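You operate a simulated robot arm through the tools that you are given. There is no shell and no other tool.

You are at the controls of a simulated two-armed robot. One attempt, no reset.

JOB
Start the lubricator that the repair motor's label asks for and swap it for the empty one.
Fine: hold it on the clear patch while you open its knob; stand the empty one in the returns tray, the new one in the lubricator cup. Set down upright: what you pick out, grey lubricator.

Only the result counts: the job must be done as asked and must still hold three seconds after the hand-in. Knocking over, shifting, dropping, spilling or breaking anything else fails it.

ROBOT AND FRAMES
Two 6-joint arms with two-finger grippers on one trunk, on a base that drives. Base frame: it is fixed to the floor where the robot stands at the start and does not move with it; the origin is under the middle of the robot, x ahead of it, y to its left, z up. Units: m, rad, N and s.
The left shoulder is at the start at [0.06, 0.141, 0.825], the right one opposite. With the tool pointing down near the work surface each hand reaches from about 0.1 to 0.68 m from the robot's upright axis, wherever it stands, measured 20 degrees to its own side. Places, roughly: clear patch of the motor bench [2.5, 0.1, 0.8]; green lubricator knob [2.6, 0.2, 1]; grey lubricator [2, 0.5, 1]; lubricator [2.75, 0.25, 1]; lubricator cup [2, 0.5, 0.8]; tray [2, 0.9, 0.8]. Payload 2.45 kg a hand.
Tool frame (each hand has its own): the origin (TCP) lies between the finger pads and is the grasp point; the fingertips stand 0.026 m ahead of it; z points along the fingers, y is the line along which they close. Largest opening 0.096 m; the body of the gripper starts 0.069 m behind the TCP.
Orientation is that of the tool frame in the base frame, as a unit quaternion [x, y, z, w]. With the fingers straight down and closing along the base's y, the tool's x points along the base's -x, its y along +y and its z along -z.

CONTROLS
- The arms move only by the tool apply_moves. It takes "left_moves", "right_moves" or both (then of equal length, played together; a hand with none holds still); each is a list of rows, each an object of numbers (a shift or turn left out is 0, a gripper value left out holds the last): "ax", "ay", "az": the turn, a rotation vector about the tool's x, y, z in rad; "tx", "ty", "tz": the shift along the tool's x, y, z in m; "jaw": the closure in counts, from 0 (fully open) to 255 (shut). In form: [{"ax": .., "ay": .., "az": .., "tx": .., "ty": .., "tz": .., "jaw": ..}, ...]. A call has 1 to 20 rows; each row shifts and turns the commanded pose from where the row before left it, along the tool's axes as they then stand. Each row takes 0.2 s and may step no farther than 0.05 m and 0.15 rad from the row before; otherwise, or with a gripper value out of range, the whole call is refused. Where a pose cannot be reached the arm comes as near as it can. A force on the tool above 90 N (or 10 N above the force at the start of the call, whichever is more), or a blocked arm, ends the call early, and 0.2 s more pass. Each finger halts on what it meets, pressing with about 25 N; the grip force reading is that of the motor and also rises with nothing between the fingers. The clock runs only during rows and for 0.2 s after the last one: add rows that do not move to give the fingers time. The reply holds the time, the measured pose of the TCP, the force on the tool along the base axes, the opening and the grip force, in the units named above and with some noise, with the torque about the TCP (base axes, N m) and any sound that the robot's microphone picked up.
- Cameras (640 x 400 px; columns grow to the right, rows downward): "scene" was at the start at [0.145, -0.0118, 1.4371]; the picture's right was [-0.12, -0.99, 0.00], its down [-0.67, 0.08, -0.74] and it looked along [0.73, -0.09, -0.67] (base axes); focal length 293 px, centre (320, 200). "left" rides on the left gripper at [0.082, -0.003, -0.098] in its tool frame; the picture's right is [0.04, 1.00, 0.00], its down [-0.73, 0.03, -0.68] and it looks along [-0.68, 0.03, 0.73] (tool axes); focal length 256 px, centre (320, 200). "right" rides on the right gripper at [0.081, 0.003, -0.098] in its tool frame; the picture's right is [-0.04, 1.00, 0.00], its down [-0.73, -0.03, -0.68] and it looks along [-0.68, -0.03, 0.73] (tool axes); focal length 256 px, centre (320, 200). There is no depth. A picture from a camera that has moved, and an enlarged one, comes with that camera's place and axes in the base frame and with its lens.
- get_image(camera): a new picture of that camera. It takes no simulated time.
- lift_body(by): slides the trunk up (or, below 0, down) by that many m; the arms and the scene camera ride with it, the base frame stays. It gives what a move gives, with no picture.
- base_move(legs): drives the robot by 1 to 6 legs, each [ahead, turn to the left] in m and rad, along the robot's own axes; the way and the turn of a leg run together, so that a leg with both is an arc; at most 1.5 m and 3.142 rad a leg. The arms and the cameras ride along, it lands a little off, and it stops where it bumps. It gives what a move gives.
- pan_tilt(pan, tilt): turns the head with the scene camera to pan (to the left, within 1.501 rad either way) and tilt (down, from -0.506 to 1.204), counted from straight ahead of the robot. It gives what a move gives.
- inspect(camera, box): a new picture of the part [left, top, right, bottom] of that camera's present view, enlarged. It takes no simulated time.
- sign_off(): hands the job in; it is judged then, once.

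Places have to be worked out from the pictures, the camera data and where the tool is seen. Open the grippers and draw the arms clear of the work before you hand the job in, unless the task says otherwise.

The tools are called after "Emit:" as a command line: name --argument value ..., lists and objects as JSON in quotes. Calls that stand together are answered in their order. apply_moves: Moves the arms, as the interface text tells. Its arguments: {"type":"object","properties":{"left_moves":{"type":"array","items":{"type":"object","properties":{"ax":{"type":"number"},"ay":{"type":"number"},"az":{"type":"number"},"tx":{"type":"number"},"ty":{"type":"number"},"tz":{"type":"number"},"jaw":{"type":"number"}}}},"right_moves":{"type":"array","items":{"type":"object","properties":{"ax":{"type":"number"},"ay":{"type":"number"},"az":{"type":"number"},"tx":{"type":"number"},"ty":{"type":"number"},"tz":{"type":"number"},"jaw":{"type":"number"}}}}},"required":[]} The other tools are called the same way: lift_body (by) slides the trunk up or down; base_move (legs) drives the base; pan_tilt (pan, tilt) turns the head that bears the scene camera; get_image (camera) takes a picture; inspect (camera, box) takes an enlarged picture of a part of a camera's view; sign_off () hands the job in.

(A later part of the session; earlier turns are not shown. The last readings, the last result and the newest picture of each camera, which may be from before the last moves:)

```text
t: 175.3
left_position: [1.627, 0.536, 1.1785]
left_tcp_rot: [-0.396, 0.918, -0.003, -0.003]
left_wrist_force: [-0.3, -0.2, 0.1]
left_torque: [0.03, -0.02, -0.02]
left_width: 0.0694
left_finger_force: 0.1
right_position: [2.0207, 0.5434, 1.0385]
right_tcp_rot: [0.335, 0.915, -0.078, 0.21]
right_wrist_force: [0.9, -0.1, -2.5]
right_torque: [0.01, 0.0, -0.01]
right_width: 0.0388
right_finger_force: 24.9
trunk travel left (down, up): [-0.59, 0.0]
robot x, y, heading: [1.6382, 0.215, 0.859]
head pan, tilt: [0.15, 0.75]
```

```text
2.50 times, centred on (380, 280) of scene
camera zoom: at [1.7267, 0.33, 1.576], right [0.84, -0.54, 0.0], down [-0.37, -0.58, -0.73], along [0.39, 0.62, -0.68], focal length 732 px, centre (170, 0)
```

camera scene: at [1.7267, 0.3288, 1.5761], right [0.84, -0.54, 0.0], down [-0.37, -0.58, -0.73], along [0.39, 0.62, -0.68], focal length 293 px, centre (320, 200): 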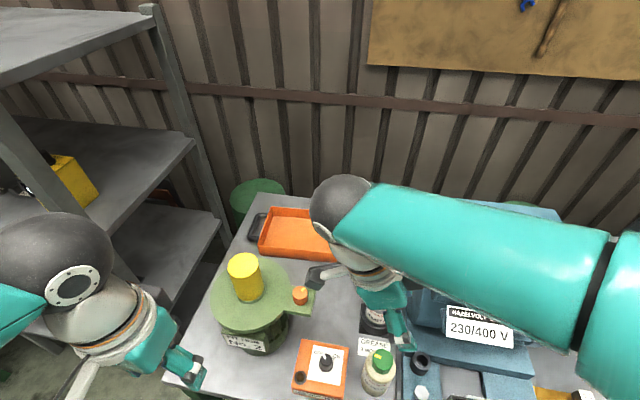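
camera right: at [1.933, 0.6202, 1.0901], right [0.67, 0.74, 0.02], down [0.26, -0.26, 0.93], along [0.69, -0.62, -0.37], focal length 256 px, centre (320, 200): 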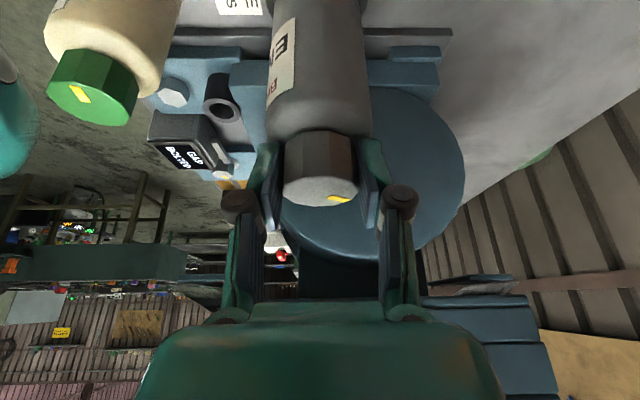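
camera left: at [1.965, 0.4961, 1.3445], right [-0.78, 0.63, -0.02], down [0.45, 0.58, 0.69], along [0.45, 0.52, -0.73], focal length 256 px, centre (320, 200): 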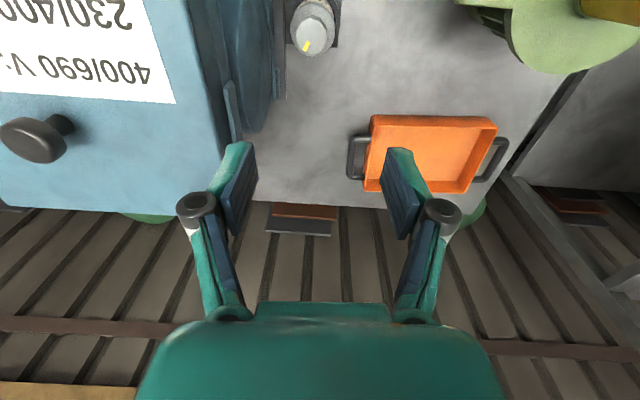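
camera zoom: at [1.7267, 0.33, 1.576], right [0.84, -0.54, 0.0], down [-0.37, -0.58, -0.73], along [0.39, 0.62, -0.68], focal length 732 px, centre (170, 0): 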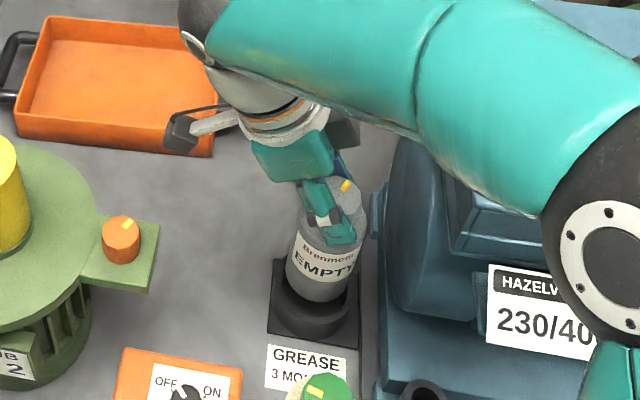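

The EMPTY hangs freely. I lift it further and swing the hand 90° counter-clockwise about the vertical so it leans back towards the robot, giving forward reach for the tray.

Emit:
apply_moves --right_moves '[{"tx": -0.0044, "tz": -0.009}, {"tx": -0.0065, "tz": -0.0135}, {"tx": -0.0065, "tz": -0.0135}, {"tx": -0.0065, "tz": -0.0135}, {"tx": -0.0044, "tz": -0.009}, {}]'

Emit:
apply_moves --right_moves '[{"ax": -0.0311, "az": -0.0643}, {"ax": -0.0622, "az": -0.1287}, {"ax": -0.0622, "az": -0.1287}, {"ax": -0.0622, "az": -0.1287}, {"ax": -0.0622, "az": -0.1287}, {"ax": -0.0622, "az": -0.1287}, {"ax": -0.0622, "az": -0.1287}, {"ax": -0.0622, "az": -0.1287}, {"ax": -0.0622, "az": -0.1287}, {"ax": -0.0622, "az": -0.1287}, {"ax": -0.0622, "az": -0.1287}, {"ax": -0.0311, "az": -0.0643}, {}]'

Emit:
get_image --camera "right"

Emit:
get_image --camera "scene"

```text
t: 176.7
left_position: [1.6275, 0.5371, 1.1782]
left_tcp_rot: [-0.397, 0.918, -0.002, -0.003]
left_wrist_force: [0.5, -0.9, 0.5]
left_torque: [0.01, 0.01, -0.06]
left_width: 0.0696
left_finger_force: 0.0
right_position: [2.0207, 0.5421, 1.1041]
right_tcp_rot: [0.335, 0.916, -0.076, 0.209]
right_wrist_force: [0.0, -0.4, -1.9]
right_torque: [-0.02, 0.01, 0.01]
right_width: 0.0389
right_finger_force: 25.5
trunk travel left (down, up): [-0.59, 0.0]
robot x, y, heading: [1.6392, 0.2103, 0.851]
head pan, tilt: [0.15, 0.75]
```

```text
t: 179.5
left_position: [1.6275, 0.536, 1.1786]
left_tcp_rot: [-0.396, 0.918, -0.002, -0.003]
left_wrist_force: [1.1, 0.0, 0.1]
left_torque: [-0.02, -0.04, 0.02]
left_width: 0.0697
left_finger_force: 0.1
right_position: [2.021, 0.5418, 1.1029]
right_tcp_rot: [-0.412, 0.884, 0.095, 0.202]
right_wrist_force: [-0.1, 0.0, -2.5]
right_torque: [-0.01, 0.0, -0.01]
right_width: 0.0389
right_finger_force: 24.8
trunk travel left (down, up): [-0.59, 0.0]
robot x, y, heading: [1.6402, 0.2157, 0.861]
head pan, tilt: [0.15, 0.75]
```

```text
taken
camera right: at [1.9434, 0.4552, 1.1552], right [-0.74, 0.67, 0.02], down [0.26, 0.26, 0.93], along [0.62, 0.69, -0.37], focal length 256 px, centre (320, 200)
```

right: 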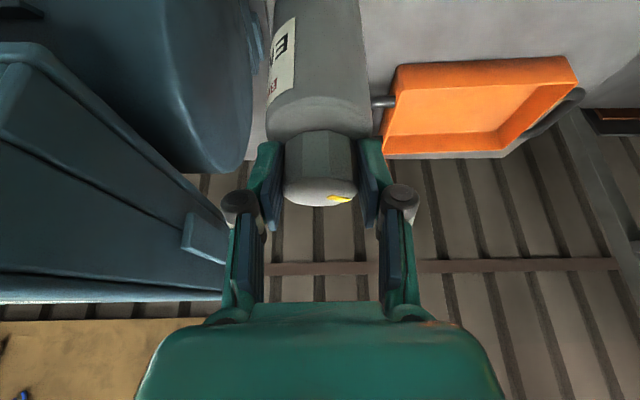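

```text
taken
camera scene: at [1.7265, 0.3298, 1.576], right [0.84, -0.54, 0.0], down [-0.37, -0.58, -0.73], along [0.39, 0.62, -0.68], focal length 293 px, centre (320, 200)
```

scene: 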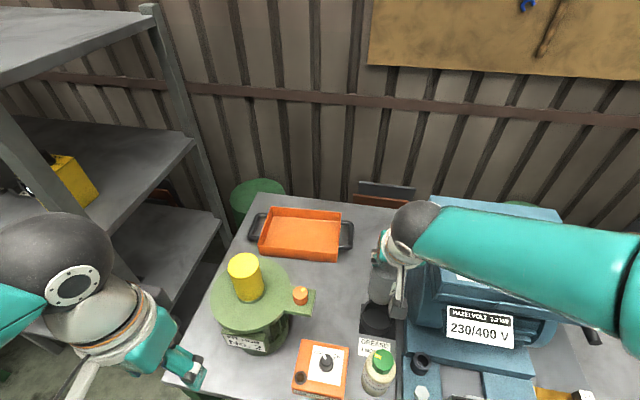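

Now the hand leans back towards the robot with the EMPTY upright. I carry it diagonally towards the right-front part of the tray at a height clear of the rim, checking reach on the way.

Emit:
apply_moves --right_moves '[{"tx": -0.007, "ty": 0.007, "tz": 0.0055}, {"tx": -0.0142, "ty": 0.014, "tz": 0.0109}, {"tx": -0.0142, "ty": 0.014, "tz": 0.0109}, {"tx": -0.0142, "ty": 0.014, "tz": 0.0109}, {"tx": -0.0142, "ty": 0.014, "tz": 0.0109}, {"tx": -0.0142, "ty": 0.014, "tz": 0.0109}, {"tx": -0.0142, "ty": 0.014, "tz": 0.0109}, {"tx": -0.0142, "ty": 0.014, "tz": 0.0109}, {}]'

Emit:
get_image --camera "right"

Emit:
get_image --camera "scene"

```text
t: 181.5
left_position: [1.6276, 0.5376, 1.1782]
left_tcp_rot: [-0.396, 0.918, -0.002, -0.004]
left_wrist_force: [0.1, -0.4, 0.1]
left_torque: [0.01, -0.02, 0.02]
left_width: 0.0696
left_finger_force: 0.0
right_position: [2.0257, 0.7063, 1.077]
right_tcp_rot: [-0.41, 0.884, 0.094, 0.202]
right_wrist_force: [0.3, 0.0, -1.4]
right_torque: [-0.03, 0.04, 0.02]
right_width: 0.039
right_finger_force: 25.0
trunk travel left (down, up): [-0.59, 0.0]
robot x, y, heading: [1.6407, 0.2141, 0.859]
head pan, tilt: [0.15, 0.75]
```

```text
taken
camera right: at [1.9473, 0.6221, 1.1288], right [-0.74, 0.67, 0.02], down [0.26, 0.26, 0.93], along [0.62, 0.69, -0.37], focal length 256 px, centre (320, 200)
```

right: 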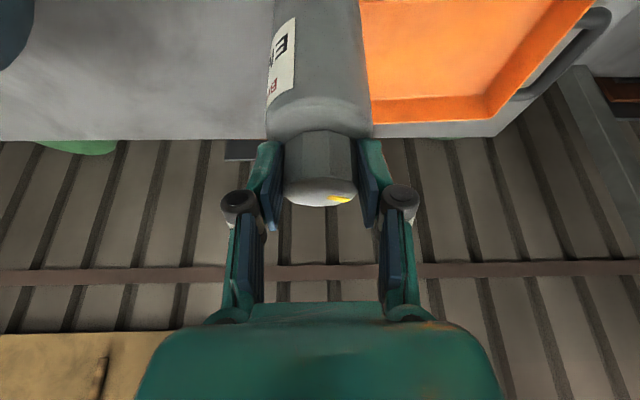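

```text
taken
camera scene: at [1.7266, 0.3293, 1.5761], right [0.84, -0.54, 0.0], down [-0.37, -0.58, -0.73], along [0.39, 0.62, -0.68], focal length 293 px, centre (320, 200)
```

scene: 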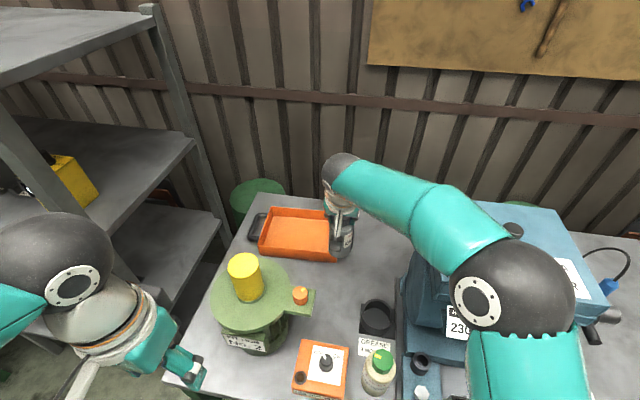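

On track, no reach problems, and the bottle passes over the tray's right end. I continue to the target spot inside the tray.

Emit:
apply_moves --right_moves '[{"tx": -0.0131, "ty": 0.0132, "tz": 0.0101}, {"tx": -0.0131, "ty": 0.0132, "tz": 0.0101}, {"tx": -0.0131, "ty": 0.0132, "tz": 0.0101}, {"tx": -0.0131, "ty": 0.0132, "tz": 0.0101}, {"tx": -0.0131, "ty": 0.0132, "tz": 0.0101}, {}]'

Emit:
get_image --camera "right"

Emit:
inspect --camera "scene" --box '[230, 140, 410, 300]'

Emit:
get_image --camera "left"

```text
t: 182.9
left_position: [1.6282, 0.5363, 1.1786]
left_tcp_rot: [-0.397, 0.918, -0.002, -0.003]
left_wrist_force: [-0.4, -0.3, 0.2]
left_torque: [0.0, -0.02, -0.05]
left_width: 0.0696
left_finger_force: 0.2
right_position: [2.0237, 0.7971, 1.0556]
right_tcp_rot: [-0.41, 0.884, 0.095, 0.202]
right_wrist_force: [-0.1, 0.5, -1.6]
right_torque: [-0.03, 0.01, 0.0]
right_width: 0.0387
right_finger_force: 24.9
right hand out of reach, approached as far as the arm can: row 5
trunk travel left (down, up): [-0.59, 0.0]
robot x, y, heading: [1.6393, 0.213, 0.858]
head pan, tilt: [0.15, 0.75]
```

```text
taken
camera right: at [1.9453, 0.7116, 1.1077], right [-0.74, 0.67, 0.02], down [0.26, 0.26, 0.93], along [0.62, 0.69, -0.37], focal length 256 px, centre (320, 200)
```

right: 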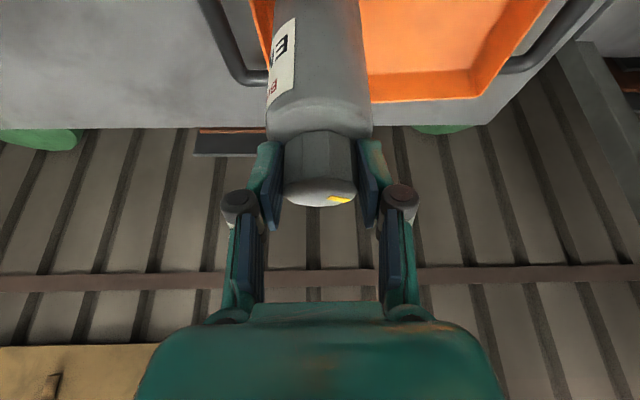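

```text
2.50 times, centred on (320, 220) of scene
camera zoom: at [1.7266, 0.3304, 1.5764], right [0.84, -0.54, 0.0], down [-0.37, -0.58, -0.73], along [0.39, 0.62, -0.68], focal length 732 px, centre (320, 150)
```

zoom: 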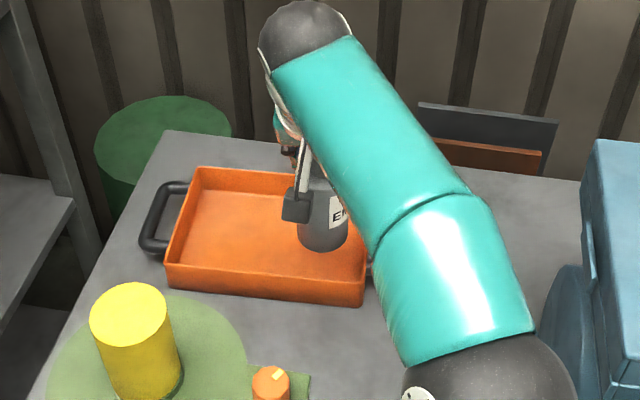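

```text
taken
camera left: at [1.5736, 0.4765, 1.2765], right [-0.75, 0.66, 0.0], down [0.48, 0.56, 0.67], along [0.44, 0.51, -0.74], focal length 256 px, centre (320, 200)
```

left: 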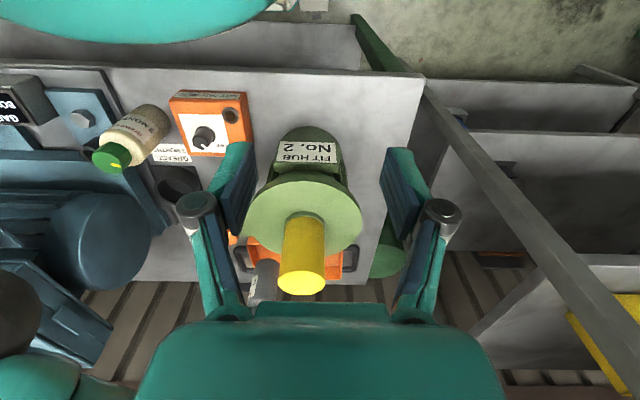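

The EMPTY hangs inside the tray outline (about 1 cm behind the front wall, 2 cm from the right wall). I lower a bit, nudge 6 mm further in, and go on down slowly.

Emit:
apply_moves --right_moves '[{"tx": 0.0044, "tz": 0.009}, {"tx": 0.0044, "tz": 0.009}, {"tx": -0.0054, "tz": 0.0026}, {"tx": 0.0044, "tz": 0.009}, {}]'

Emit:
inspect --camera "scene" --box '[230, 140, 410, 300]'

Emit:
get_image --camera "right"

```text
t: 184.1
left_position: [1.6286, 0.5374, 1.1786]
left_tcp_rot: [-0.396, 0.918, -0.003, -0.003]
left_wrist_force: [0.3, -0.3, -0.2]
left_torque: [0.0, 0.03, -0.01]
left_width: 0.0697
left_finger_force: 0.1
right_position: [2.0256, 0.8028, 1.0241]
right_tcp_rot: [-0.411, 0.884, 0.095, 0.202]
right_wrist_force: [0.3, 1.3, -2.6]
right_torque: [0.02, 0.04, 0.0]
right_width: 0.039
right_finger_force: 25.1
trunk travel left (down, up): [-0.59, 0.0]
robot x, y, heading: [1.6416, 0.2172, 0.857]
head pan, tilt: [0.15, 0.75]
```

```text
2.50 times, centred on (320, 220) of scene
camera zoom: at [1.7271, 0.3303, 1.5759], right [0.84, -0.54, 0.0], down [-0.37, -0.58, -0.73], along [0.39, 0.62, -0.68], focal length 732 px, centre (320, 150)
```

zoom: 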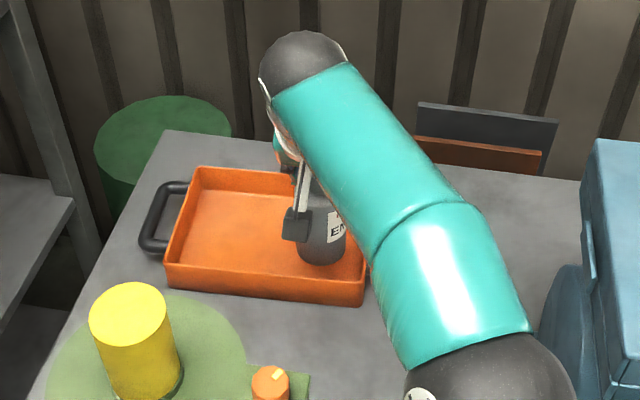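

```text
taken
camera right: at [1.9469, 0.7162, 1.0769], right [-0.74, 0.67, 0.02], down [0.26, 0.26, 0.93], along [0.62, 0.69, -0.37], focal length 256 px, centre (320, 200)
```

right: 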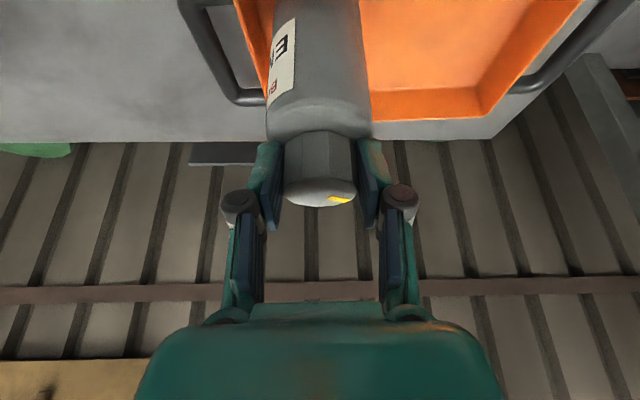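

The bottle's bottom is inside the tray walls. I lower the rest gently.

Emit:
apply_moves --right_moves '[{"tx": 0.0044, "tz": 0.009}, {"tx": 0.0044, "tz": 0.009}, {"tx": 0.0035, "tz": 0.0072}, {"tx": 0.0022, "tz": 0.0045}, {"tx": 0.0013, "tz": 0.0027}, {}]'

```text
t: 185.5
left_position: [1.6265, 0.5367, 1.1782]
left_tcp_rot: [-0.396, 0.918, -0.002, -0.003]
left_wrist_force: [-0.3, -1.0, 1.0]
left_torque: [-0.01, -0.02, 0.0]
left_width: 0.0695
left_finger_force: 0.1
right_position: [2.0263, 0.8019, 0.988]
right_tcp_rot: [-0.411, 0.884, 0.095, 0.202]
right_wrist_force: [0.6, -1.0, -2.7]
right_torque: [-0.05, 0.01, 0.0]
right_width: 0.0388
right_finger_force: 25.4
trunk travel left (down, up): [-0.59, 0.0]
robot x, y, heading: [1.639, 0.2153, 0.849]
head pan, tilt: [0.15, 0.75]
```

Not down yet; I continue in 2–3 mm steps.

Emit:
apply_moves --right_moves '[{"tx": 0.0013, "tz": 0.0027}, {"tx": 0.0009, "tz": 0.0018}, {"tx": 0.0009, "tz": 0.0018}, {}]'

```text
t: 186.5
left_position: [1.6274, 0.5373, 1.1789]
left_tcp_rot: [-0.397, 0.918, -0.001, -0.003]
left_wrist_force: [-0.4, 0.5, -0.9]
left_torque: [0.03, -0.01, 0.0]
left_width: 0.0696
left_finger_force: 0.0
right_position: [2.0256, 0.8022, 0.9821]
right_tcp_rot: [-0.41, 0.884, 0.095, 0.203]
right_wrist_force: [0.5, -1.0, 0.8]
right_torque: [-0.07, -0.09, 0.0]
right_width: 0.0389
right_finger_force: 25.3
trunk travel left (down, up): [-0.59, 0.0]
robot x, y, heading: [1.6452, 0.2129, 0.853]
head pan, tilt: [0.15, 0.75]
```

Contact. I press 2 mm more to seat it flat and check the torque.

Emit:
apply_moves --right_moves '[{"tx": 0.0009, "tz": 0.0018}, {}]'

Emit:
inspect --camera "scene" --box '[230, 140, 410, 300]'

Emit:
get_image --camera "right"

```text
t: 187.1
left_position: [1.6277, 0.5373, 1.1784]
left_tcp_rot: [-0.396, 0.918, -0.002, -0.003]
left_wrist_force: [-0.5, 0.3, 0.3]
left_torque: [0.03, -0.02, 0.0]
left_width: 0.0693
left_finger_force: 0.0
right_position: [2.0254, 0.8019, 0.9823]
right_tcp_rot: [-0.411, 0.883, 0.096, 0.204]
right_wrist_force: [1.4, 0.0, 10.2]
right_torque: [-0.13, -0.13, -0.02]
right_width: 0.0391
right_finger_force: 25.1
trunk travel left (down, up): [-0.59, 0.0]
robot x, y, heading: [1.6435, 0.2118, 0.853]
head pan, tilt: [0.15, 0.75]
```

```text
2.50 times, centred on (320, 220) of scene
camera zoom: at [1.726, 0.3287, 1.5763], right [0.84, -0.54, 0.0], down [-0.37, -0.58, -0.73], along [0.39, 0.62, -0.68], focal length 732 px, centre (320, 150)
```

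zoom: 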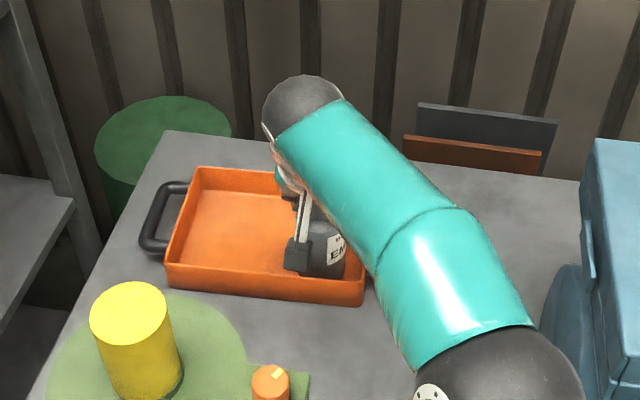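

```text
taken
camera right: at [1.9469, 0.7166, 1.0338], right [-0.74, 0.67, 0.02], down [0.26, 0.25, 0.93], along [0.62, 0.7, -0.36], focal length 256 px, centre (320, 200)
```

right: 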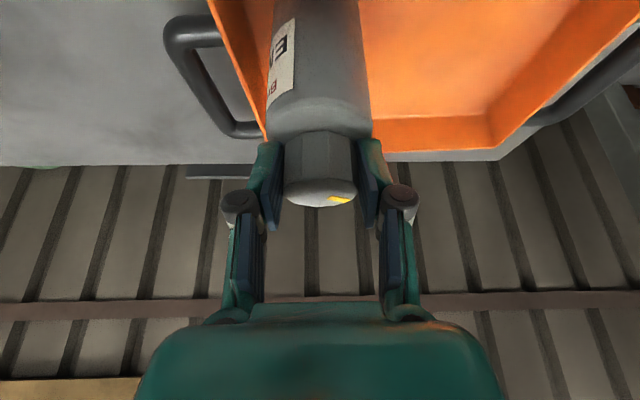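

It is standing on the tray floor. I ease the pressure, open the fingers and lift straight up off the cap.

Emit:
apply_moves --right_moves '[{"tx": -0.0005, "tz": -0.001}, {"jaw": 70}, {}, {}, {"tx": -0.0035, "tz": -0.0072}, {"tx": -0.0087, "tz": -0.018}, {"tx": -0.0109, "tz": -0.0226}, {}]'

Emit:
inspect --camera "scene" --box '[230, 140, 410, 300]'

Emit:
get_image --camera "right"

```text
t: 188.9
left_position: [1.6279, 0.5379, 1.18]
left_tcp_rot: [-0.397, 0.918, -0.003, -0.003]
left_wrist_force: [-0.6, 0.1, 0.5]
left_torque: [0.0, -0.02, 0.05]
left_width: 0.0694
left_finger_force: 0.0
right_position: [2.0373, 0.7988, 1.0427]
right_tcp_rot: [-0.403, 0.887, 0.097, 0.204]
right_wrist_force: [0.1, -0.1, 0.7]
right_torque: [-0.03, -0.02, -0.01]
right_width: 0.0694
right_finger_force: 0.0
trunk travel left (down, up): [-0.59, 0.0]
robot x, y, heading: [1.6406, 0.2152, 0.855]
head pan, tilt: [0.15, 0.75]
```

```text
2.50 times, centred on (320, 220) of scene
camera zoom: at [1.7262, 0.3301, 1.5776], right [0.84, -0.54, 0.0], down [-0.37, -0.58, -0.73], along [0.39, 0.62, -0.68], focal length 732 px, centre (320, 150)
```

zoom: 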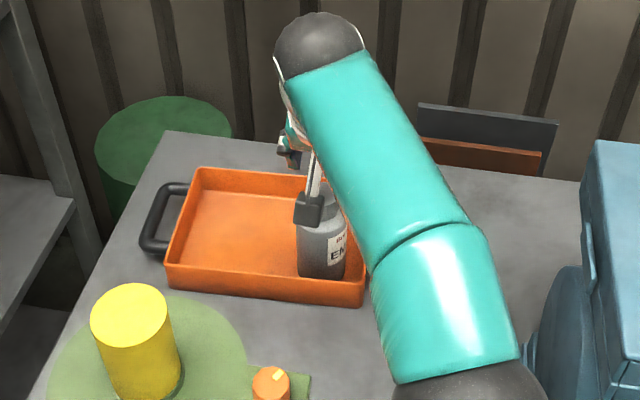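

```text
taken
camera right: at [1.9578, 0.7142, 1.0937], right [-0.73, 0.68, 0.03], down [0.26, 0.25, 0.93], along [0.63, 0.69, -0.36], focal length 256 px, centre (320, 200)
```

right: 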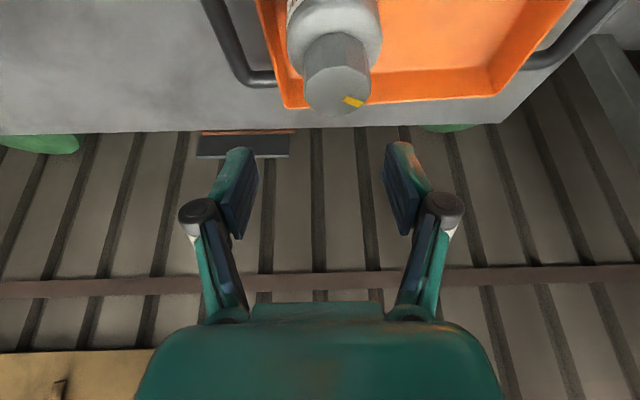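

The EMPTY stands upright in the tray. I draw the right hand back and up, clear of it.

Emit:
apply_moves --right_moves '[{"tx": 0.0226, "ty": -0.0096, "tz": -0.0223}, {"tx": 0.0226, "ty": -0.0096, "tz": -0.0223}, {"tx": 0.0226, "ty": -0.0096, "tz": -0.0223}, {"tx": 0.0226, "ty": -0.0096, "tz": -0.0223}, {"tx": 0.0226, "ty": -0.0096, "tz": -0.0223}, {}]'

Emit:
get_image --camera "scene"

Emit:
get_image --camera "right"

```text
t: 190.5
left_position: [1.6277, 0.5372, 1.1812]
left_tcp_rot: [-0.396, 0.918, -0.003, -0.003]
left_wrist_force: [0.5, 0.1, 0.7]
left_torque: [0.01, 0.04, 0.04]
left_width: 0.0698
left_finger_force: 0.0
right_position: [2.0459, 0.7651, 1.1031]
right_tcp_rot: [-0.372, 0.906, 0.076, 0.19]
right_wrist_force: [-0.7, 0.3, -0.2]
right_torque: [0.01, -0.01, -0.02]
right_width: 0.0699
right_finger_force: 0.1
right hand out of reach, approached as far as the arm can: row 1, 2, 3, 4, 5
trunk travel left (down, up): [-0.59, 0.0]
robot x, y, heading: [1.6404, 0.2166, 0.852]
head pan, tilt: [0.15, 0.75]
stopped in row 6 (right hand): the arm was blocked; the commanded pose is now the measured one
```

```text
taken
camera scene: at [1.7269, 0.3295, 1.5783], right [0.84, -0.54, 0.0], down [-0.37, -0.58, -0.73], along [0.39, 0.62, -0.68], focal length 293 px, centre (320, 200)
```

scene: 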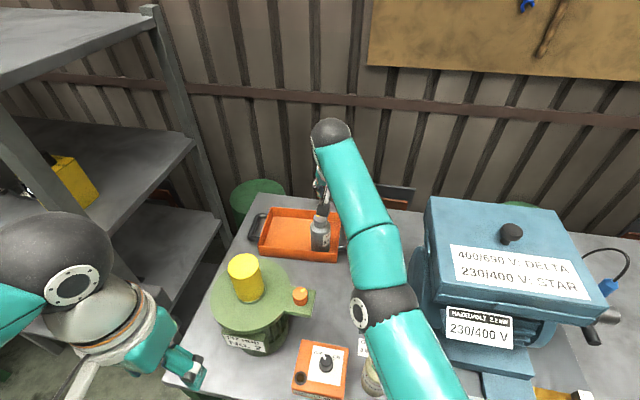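

```text
taken
camera right: at [1.9627, 0.6872, 1.1592], right [-0.68, 0.74, 0.01], down [0.3, 0.26, 0.92], along [0.67, 0.62, -0.4], focal length 256 px, centre (320, 200)
```

right: 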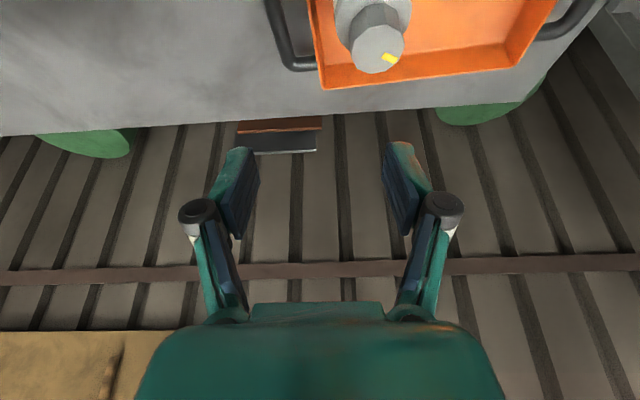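

The arm has straightened and its elbow/upper arm has come down low near the new bottle, and it reports being blocked. I stop and look closely there.

Emit:
inspect --camera "scene" --box '[320, 260, 480, 400]'

Emit:
get_image --camera "left"

```text
2.86 times, centred on (400, 330) of scene
camera zoom: at [1.7269, 0.3295, 1.5783], right [0.84, -0.54, 0.0], down [-0.37, -0.58, -0.73], along [0.39, 0.62, -0.68], focal length 836 px, centre (91, -171)
```

zoom: 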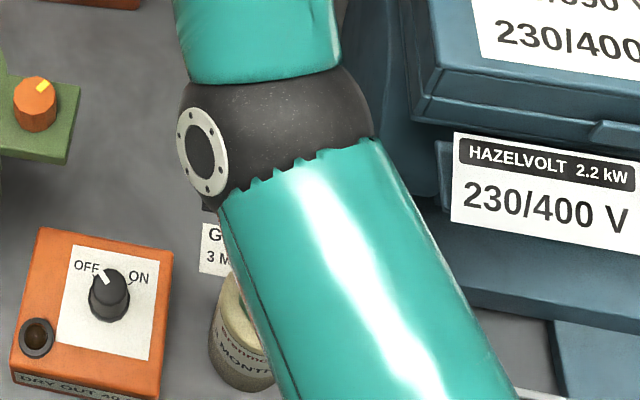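

```text
taken
camera left: at [1.5738, 0.4758, 1.279], right [-0.75, 0.66, 0.0], down [0.48, 0.56, 0.67], along [0.44, 0.51, -0.74], focal length 256 px, centre (320, 200)
```

left: 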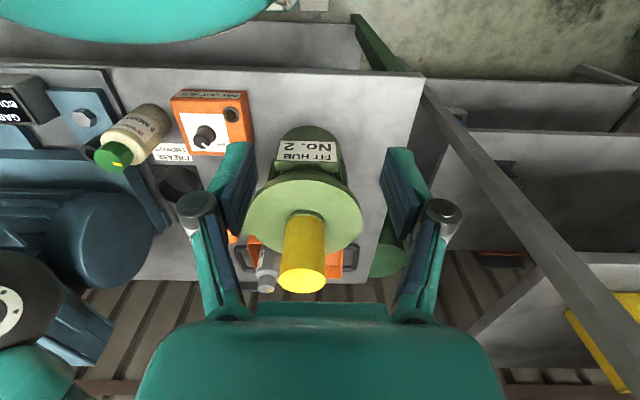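

The left-hand view shows the new bottle untouched and the right elbow well above it (z≈1.18). The arm is simply stretched straight, so I try a small inward and downward move to bend it again.

Emit:
apply_moves --right_moves '[{"tx": 0.0131, "tz": 0.0052}, {"tx": 0.0131, "tz": 0.0052}, {}]'

Emit:
get_image --camera "scene"

```text
t: 191.3
left_position: [1.6271, 0.5378, 1.1797]
left_tcp_rot: [-0.396, 0.918, -0.002, -0.003]
left_wrist_force: [0.1, -0.9, -0.4]
left_torque: [-0.02, 0.01, 0.01]
left_width: 0.0695
left_finger_force: 0.0
right_position: [2.0463, 0.7678, 1.0946]
right_tcp_rot: [-0.365, 0.907, 0.08, 0.193]
right_wrist_force: [-1.3, 1.3, 0.5]
right_torque: [-0.02, 0.03, 0.02]
right_width: 0.0697
right_finger_force: 0.0
right hand out of reach, approached as far as the arm can: row 1, 2
trunk travel left (down, up): [-0.59, 0.0]
robot x, y, heading: [1.6422, 0.2126, 0.851]
head pan, tilt: [0.15, 0.75]
```

```text
taken
camera scene: at [1.7266, 0.3298, 1.577], right [0.84, -0.54, 0.0], down [-0.37, -0.58, -0.73], along [0.39, 0.62, -0.68], focal length 293 px, centre (320, 200)
```

scene: 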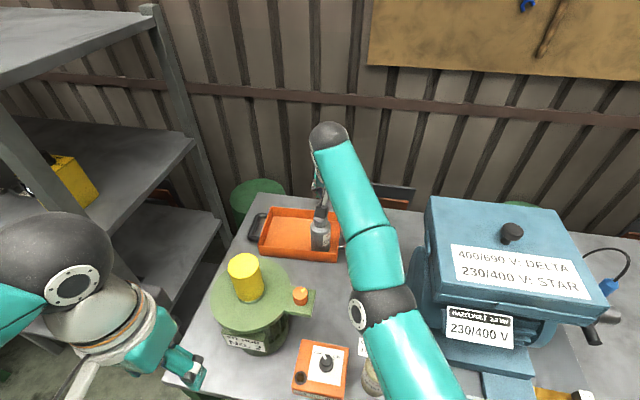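

The elbow did start to bend a little (reach from 0.663 to 0.659 m). I repeat with an inward pull pointing straight at the shoulder.

Emit:
apply_moves --right_moves '[{"tx": 0.0274, "ty": -0.0116, "tz": 0.0037}, {"tx": 0.0274, "ty": -0.0116, "tz": 0.0037}, {}]'

Emit:
inspect --camera "scene" --box '[280, 110, 520, 400]'

```text
t: 192.1
left_position: [1.6275, 0.5416, 1.1767]
left_tcp_rot: [-0.397, 0.918, -0.004, -0.004]
left_wrist_force: [-0.3, 2.0, -0.1]
left_torque: [-0.09, -0.01, -0.01]
left_width: 0.0695
left_finger_force: 0.1
right_position: [2.0171, 0.7281, 1.0598]
right_tcp_rot: [-0.374, 0.904, 0.078, 0.192]
right_wrist_force: [-0.3, 1.0, -0.2]
right_torque: [-0.04, -0.01, -0.02]
right_width: 0.0698
right_finger_force: 0.1
right hand out of reach, approached as far as the arm can: row 1
trunk travel left (down, up): [-0.59, 0.0]
robot x, y, heading: [1.6388, 0.2172, 0.854]
head pan, tilt: [0.15, 0.75]
```

```text
1.38 times, centred on (400, 255) of scene
camera zoom: at [1.7269, 0.3362, 1.5752], right [0.84, -0.54, 0.0], down [-0.37, -0.58, -0.73], along [0.39, 0.61, -0.69], focal length 404 px, centre (210, 124)
```

zoom: 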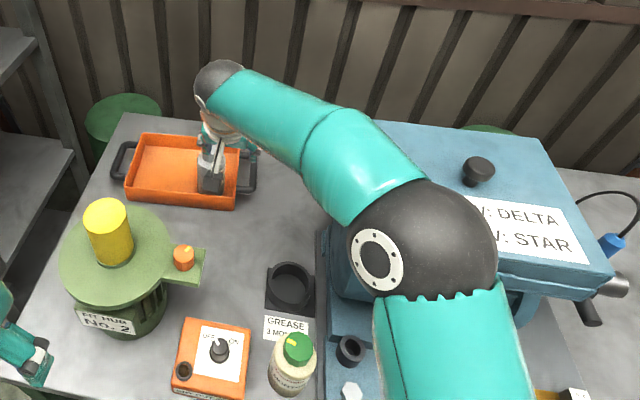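

The arm has bent back to normal, with the hand over the tray's front. I let it settle and check the EMPTY, motor and elbow.

Emit:
apply_moves --right_moves '[{}, {}]'

Emit:
get_image --camera "scene"

Emit:
get_image --camera "right"

Emit:
get_image --camera "left"

```text
t: 192.7
left_position: [1.6273, 0.5382, 1.1786]
left_tcp_rot: [-0.396, 0.918, -0.002, -0.003]
left_wrist_force: [0.4, 0.7, 0.5]
left_torque: [-0.01, 0.0, 0.0]
left_width: 0.0696
left_finger_force: 0.1
right_position: [2.0175, 0.7214, 1.0611]
right_tcp_rot: [-0.374, 0.904, 0.078, 0.192]
right_wrist_force: [0.3, 0.1, -0.1]
right_torque: [0.02, 0.01, 0.0]
right_width: 0.0698
right_finger_force: 0.2
trunk travel left (down, up): [-0.59, 0.0]
robot x, y, heading: [1.6404, 0.2151, 0.857]
head pan, tilt: [0.15, 0.75]
```

```text
taken
camera scene: at [1.727, 0.3287, 1.5761], right [0.84, -0.54, 0.0], down [-0.37, -0.58, -0.73], along [0.39, 0.62, -0.68], focal length 293 px, centre (320, 200)
```

scene: 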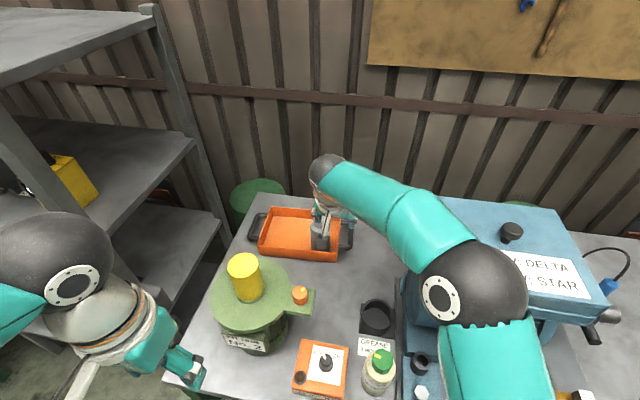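

```text
taken
camera right: at [1.9332, 0.6445, 1.1171], right [-0.68, 0.73, 0.01], down [0.3, 0.26, 0.92], along [0.67, 0.63, -0.4], focal length 256 px, centre (320, 200)
```

right: 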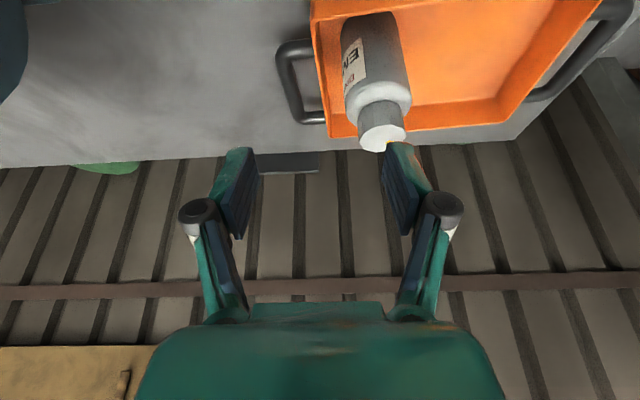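

```text
taken
camera left: at [1.5739, 0.4751, 1.2769], right [-0.75, 0.66, 0.0], down [0.48, 0.56, 0.67], along [0.44, 0.51, -0.74], focal length 256 px, centre (320, 200)
```

left: 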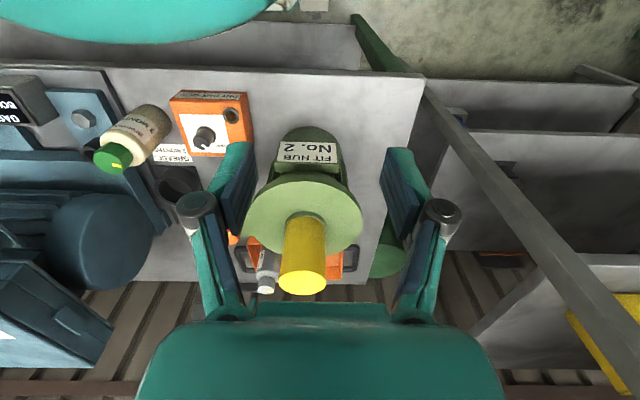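

Everything is standing as it should: EMPTY upright in the tray, new bottle upright, cup empty. I bring the right hand back over the cup area at a safe height.

Emit:
apply_moves --right_moves '[{"tx": 0.0249, "ty": -0.0229, "tz": -0.0219}, {"tx": 0.0249, "ty": -0.0229, "tz": -0.0219}, {"tx": 0.0249, "ty": -0.0229, "tz": -0.0219}, {"tx": 0.0249, "ty": -0.0229, "tz": -0.0219}, {"tx": 0.0249, "ty": -0.0229, "tz": -0.0219}, {"tx": 0.0249, "ty": -0.0229, "tz": -0.0219}, {}]'

Emit:
get_image --camera "scene"

```text
t: 194.3
left_position: [1.6281, 0.5374, 1.1789]
left_tcp_rot: [-0.396, 0.918, -0.002, -0.003]
left_wrist_force: [-0.2, 0.4, 0.8]
left_torque: [-0.05, 0.02, 0.0]
left_width: 0.0698
left_finger_force: 0.0
right_position: [1.9797, 0.4909, 1.1198]
right_tcp_rot: [-0.374, 0.904, 0.077, 0.191]
right_wrist_force: [-0.1, 0.8, -0.4]
right_torque: [-0.03, 0.0, -0.03]
right_width: 0.0695
right_finger_force: 0.1
trunk travel left (down, up): [-0.59, 0.0]
robot x, y, heading: [1.6399, 0.2116, 0.856]
head pan, tilt: [0.15, 0.75]
```

```text
taken
camera scene: at [1.7268, 0.3311, 1.5759], right [0.84, -0.54, 0.0], down [-0.37, -0.58, -0.73], along [0.39, 0.62, -0.68], focal length 293 px, centre (320, 200)
```

scene: 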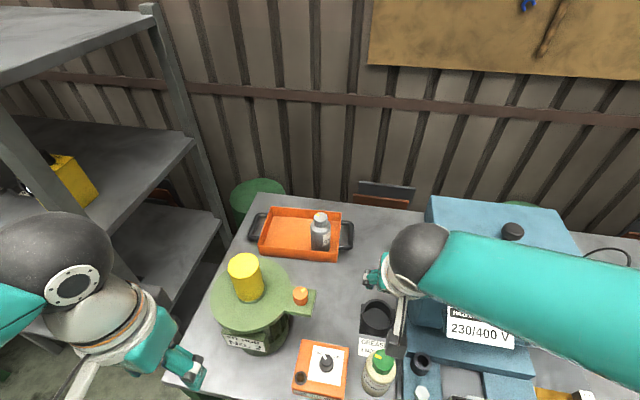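

Now I swing the right hand 85° clockwise about the vertical so the fingers come front and back with the gripper leaning left, as before.

Emit:
apply_moves --right_moves '[{"ax": 0.0602, "az": 0.1357}, {"ax": 0.0602, "az": 0.1357}, {"ax": 0.0602, "az": 0.1357}, {"ax": 0.0602, "az": 0.1357}, {"ax": 0.0602, "az": 0.1357}, {"ax": 0.0602, "az": 0.1357}, {"ax": 0.0602, "az": 0.1357}, {"ax": 0.0602, "az": 0.1357}, {"ax": 0.0602, "az": 0.1357}, {"ax": 0.0602, "az": 0.1357}, {}]'

Emit:
get_image --camera "right"

Emit:
inspect --camera "scene" --box '[270, 220, 470, 400]'

```text
t: 196.7
left_position: [1.6266, 0.5375, 1.1803]
left_tcp_rot: [-0.396, 0.918, -0.002, -0.003]
left_wrist_force: [0.2, -0.3, -0.2]
left_torque: [0.0, -0.05, 0.01]
left_width: 0.0697
left_finger_force: 0.1
right_position: [1.979, 0.4891, 1.1197]
right_tcp_rot: [0.337, 0.918, -0.072, 0.195]
right_wrist_force: [0.1, -0.2, 0.6]
right_torque: [0.0, -0.01, -0.01]
right_width: 0.0696
right_finger_force: 0.1
trunk travel left (down, up): [-0.59, 0.0]
robot x, y, heading: [1.6405, 0.2129, 0.854]
head pan, tilt: [0.15, 0.75]
```

```text
taken
camera right: at [1.8934, 0.5672, 1.1756], right [0.67, 0.74, 0.02], down [0.28, -0.28, 0.92], along [0.68, -0.62, -0.39], focal length 256 px, centre (320, 200)
```

right: 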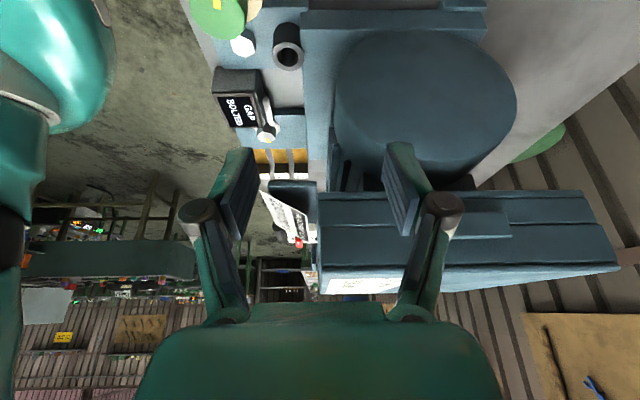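

```text
2.22 times, centred on (370, 310) of scene
camera zoom: at [1.7262, 0.3294, 1.5761], right [0.84, -0.54, 0.0], down [-0.37, -0.58, -0.73], along [0.39, 0.62, -0.68], focal length 650 px, centre (209, -44)
```

zoom: 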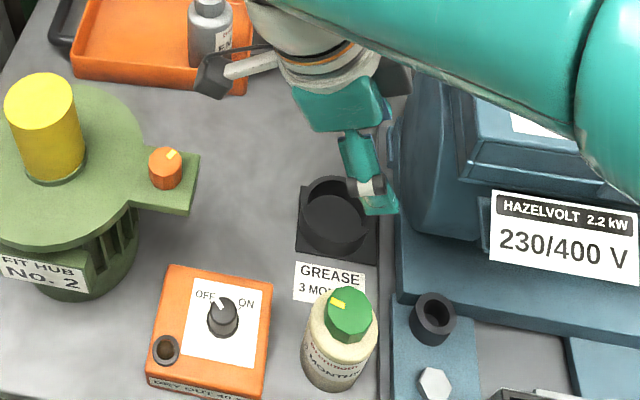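

The right hand is in the same posture as for the EMPTY. I move it over the new bottle's cap at (1.934, 0.4345), staying above it first.

Emit:
apply_moves --right_moves '[{"tx": 0.0119, "ty": -0.0235, "tz": 0.022}, {"tx": 0.0119, "ty": -0.0235, "tz": 0.022}, {"tx": 0.0119, "ty": -0.0235, "tz": 0.022}, {}]'

Emit:
get_image --camera "right"

Emit:
inspect --camera "scene" --box '[270, 220, 470, 400]'

```text
t: 197.7
left_position: [1.6275, 0.5372, 1.1796]
left_tcp_rot: [-0.396, 0.918, -0.003, -0.003]
left_wrist_force: [-0.2, 0.4, 0.2]
left_torque: [0.0, 0.0, 0.03]
left_width: 0.0696
left_finger_force: 0.1
right_position: [1.9262, 0.4404, 1.0439]
right_tcp_rot: [0.336, 0.919, -0.072, 0.195]
right_wrist_force: [-0.9, 0.3, 0.2]
right_torque: [0.01, -0.02, 0.01]
right_width: 0.0695
right_finger_force: 0.2
trunk travel left (down, up): [-0.59, 0.0]
robot x, y, heading: [1.6423, 0.2126, 0.85]
head pan, tilt: [0.15, 0.75]
```

```text
taken
camera right: at [1.8419, 0.517, 1.1005], right [0.67, 0.74, 0.02], down [0.28, -0.28, 0.92], along [0.68, -0.61, -0.39], focal length 256 px, centre (320, 200)
```

right: 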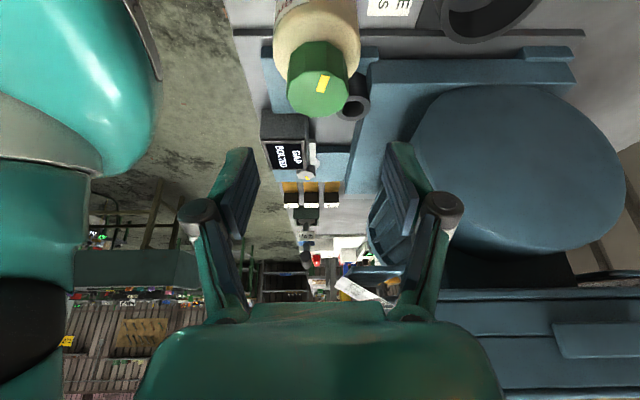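

```text
2.22 times, centred on (370, 310) of scene
camera zoom: at [1.7266, 0.3298, 1.576], right [0.84, -0.54, 0.0], down [-0.37, -0.58, -0.73], along [0.39, 0.62, -0.68], focal length 650 px, centre (209, -44)
```

zoom: 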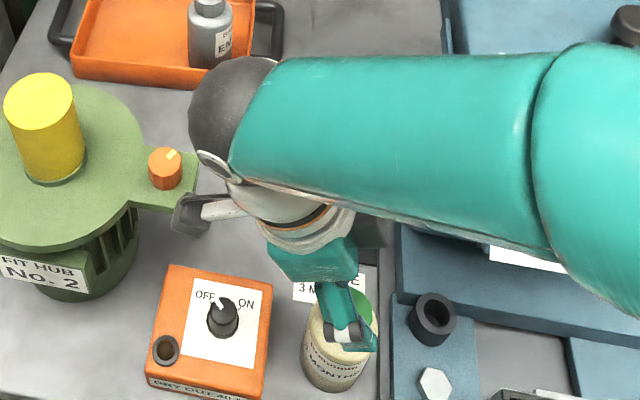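

Aligned as it was for the EMPTY. I descend to cap level and grip.

Emit:
apply_moves --right_moves '[{"tx": 0.0078, "tz": 0.0199}, {"tx": 0.0077, "tz": 0.0199}, {"tx": 0.0077, "tz": 0.0198}, {}]'

Emit:
get_image --camera "right"

```text
t: 198.7
left_position: [1.6266, 0.5364, 1.1794]
left_tcp_rot: [-0.396, 0.918, -0.002, -0.004]
left_wrist_force: [0.1, -0.1, -1.3]
left_torque: [-0.01, 0.01, 0.0]
left_width: 0.0695
left_finger_force: 0.1
right_position: [1.9321, 0.4376, 0.9823]
right_tcp_rot: [0.337, 0.918, -0.072, 0.195]
right_wrist_force: [-0.3, 0.1, 0.5]
right_torque: [-0.03, 0.01, 0.01]
right_width: 0.0698
right_finger_force: 0.1
trunk travel left (down, up): [-0.59, 0.0]
robot x, y, heading: [1.6392, 0.212, 0.853]
head pan, tilt: [0.15, 0.75]
```

```text
taken
camera right: at [1.8455, 0.5145, 1.0377], right [0.67, 0.74, 0.02], down [0.28, -0.28, 0.92], along [0.68, -0.61, -0.39], focal length 256 px, centre (320, 200)
```

right: 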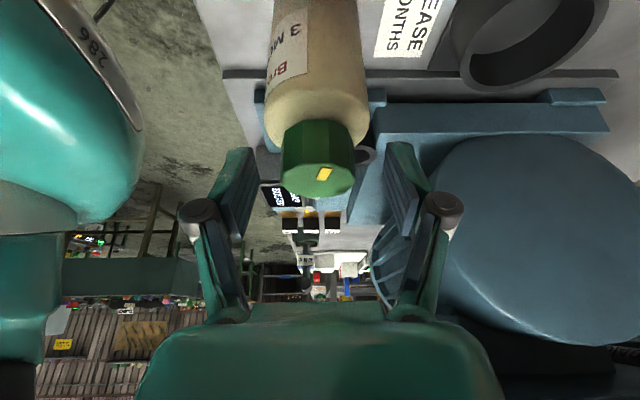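

Good position. I go 3 mm deeper and close on the cap.

Emit:
apply_moves --right_moves '[{"tx": 0.0012, "tz": 0.0027}, {}, {"jaw": 255}, {}, {}, {}]'

Emit:
get_image --camera "right"

```text
t: 200.1
left_position: [1.628, 0.5368, 1.1796]
left_tcp_rot: [-0.396, 0.918, -0.002, -0.002]
left_wrist_force: [-0.6, -0.4, 0.5]
left_torque: [-0.01, -0.01, 0.01]
left_width: 0.0696
left_finger_force: 0.1
right_position: [1.9321, 0.4365, 0.9785]
right_tcp_rot: [0.336, 0.919, -0.073, 0.195]
right_wrist_force: [-0.6, -1.5, 1.5]
right_torque: [-0.11, 0.0, -0.04]
right_width: 0.0393
right_finger_force: 25.3
trunk travel left (down, up): [-0.59, 0.0]
robot x, y, heading: [1.6413, 0.2117, 0.852]
head pan, tilt: [0.15, 0.75]
```

```text
taken
camera right: at [1.8463, 0.5142, 1.0343], right [0.67, 0.74, 0.02], down [0.28, -0.28, 0.92], along [0.68, -0.61, -0.39], focal length 256 px, centre (320, 200)
```

right: 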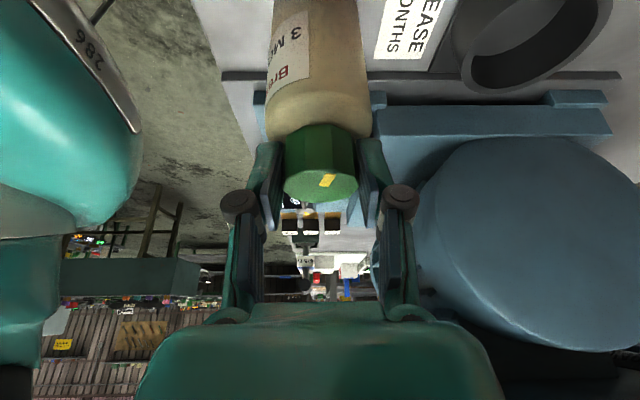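

Gripped (39 mm). I lift the new bottle straight up about 10 cm.

Emit:
apply_moves --right_moves '[{"tx": -0.0016, "tz": -0.0037}, {"tx": -0.0024, "tz": -0.0055}, {"tx": -0.0033, "tz": -0.0073}, {"tx": -0.0041, "tz": -0.0091}, {"tx": -0.0049, "tz": -0.011}, {"tx": -0.0049, "tz": -0.011}, {"tx": -0.0049, "tz": -0.011}, {"tx": -0.0049, "tz": -0.011}, {"tx": -0.0049, "tz": -0.011}, {"tx": -0.0041, "tz": -0.0091}, {}]'

Emit:
get_image --camera "right"

Emit:
inspect --camera "scene" --box '[300, 230, 460, 390]'

Emit:
get_image --camera "left"

```text
t: 202.5
left_position: [1.6286, 0.5371, 1.1792]
left_tcp_rot: [-0.397, 0.918, -0.002, -0.003]
left_wrist_force: [-0.6, -1.0, 0.3]
left_torque: [-0.02, -0.01, 0.0]
left_width: 0.0696
left_finger_force: 0.1
right_position: [1.9332, 0.4374, 1.0751]
right_tcp_rot: [0.335, 0.919, -0.072, 0.195]
right_wrist_force: [0.0, -0.1, -4.9]
right_torque: [0.02, 0.03, -0.03]
right_width: 0.0392
right_finger_force: 25.4
trunk travel left (down, up): [-0.59, 0.0]
robot x, y, heading: [1.641, 0.2129, 0.86]
head pan, tilt: [0.15, 0.75]
```

```text
taken
camera right: at [1.8465, 0.5151, 1.1319], right [0.67, 0.74, 0.01], down [0.28, -0.28, 0.92], along [0.68, -0.61, -0.39], focal length 256 px, centre (320, 200)
```

right: 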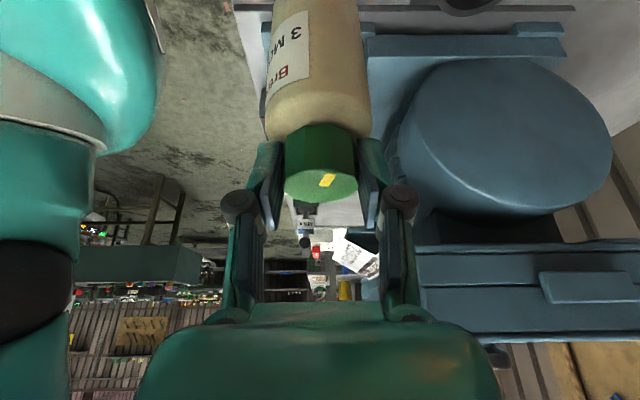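

```text
2.50 times, centred on (380, 310) of scene
camera zoom: at [1.7266, 0.33, 1.576], right [0.84, -0.54, 0.0], down [-0.37, -0.58, -0.73], along [0.39, 0.62, -0.68], focal length 732 px, centre (170, -75)
```

zoom: 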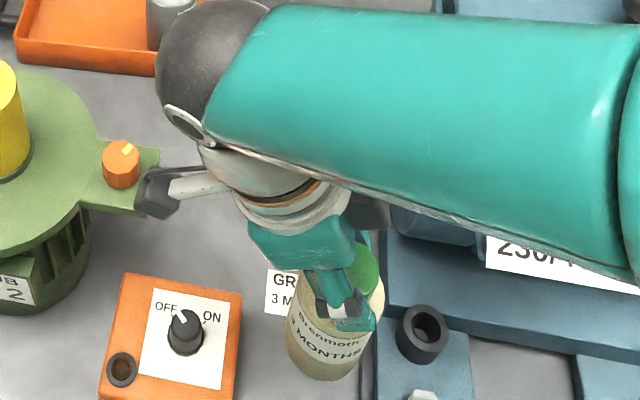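

```text
taken
camera left: at [1.5736, 0.4761, 1.2766], right [-0.75, 0.66, 0.0], down [0.48, 0.56, 0.67], along [0.44, 0.51, -0.74], focal length 256 px, centre (320, 200)
```

left: 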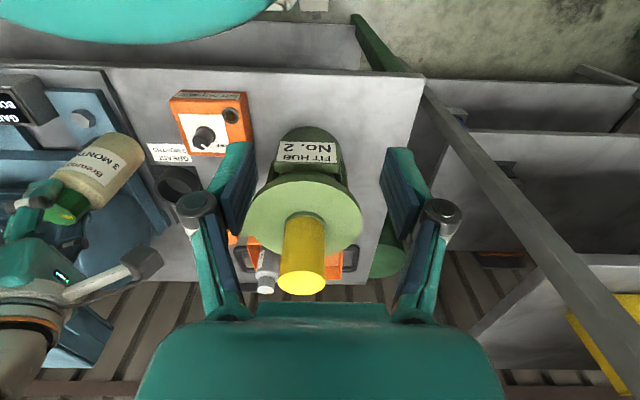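

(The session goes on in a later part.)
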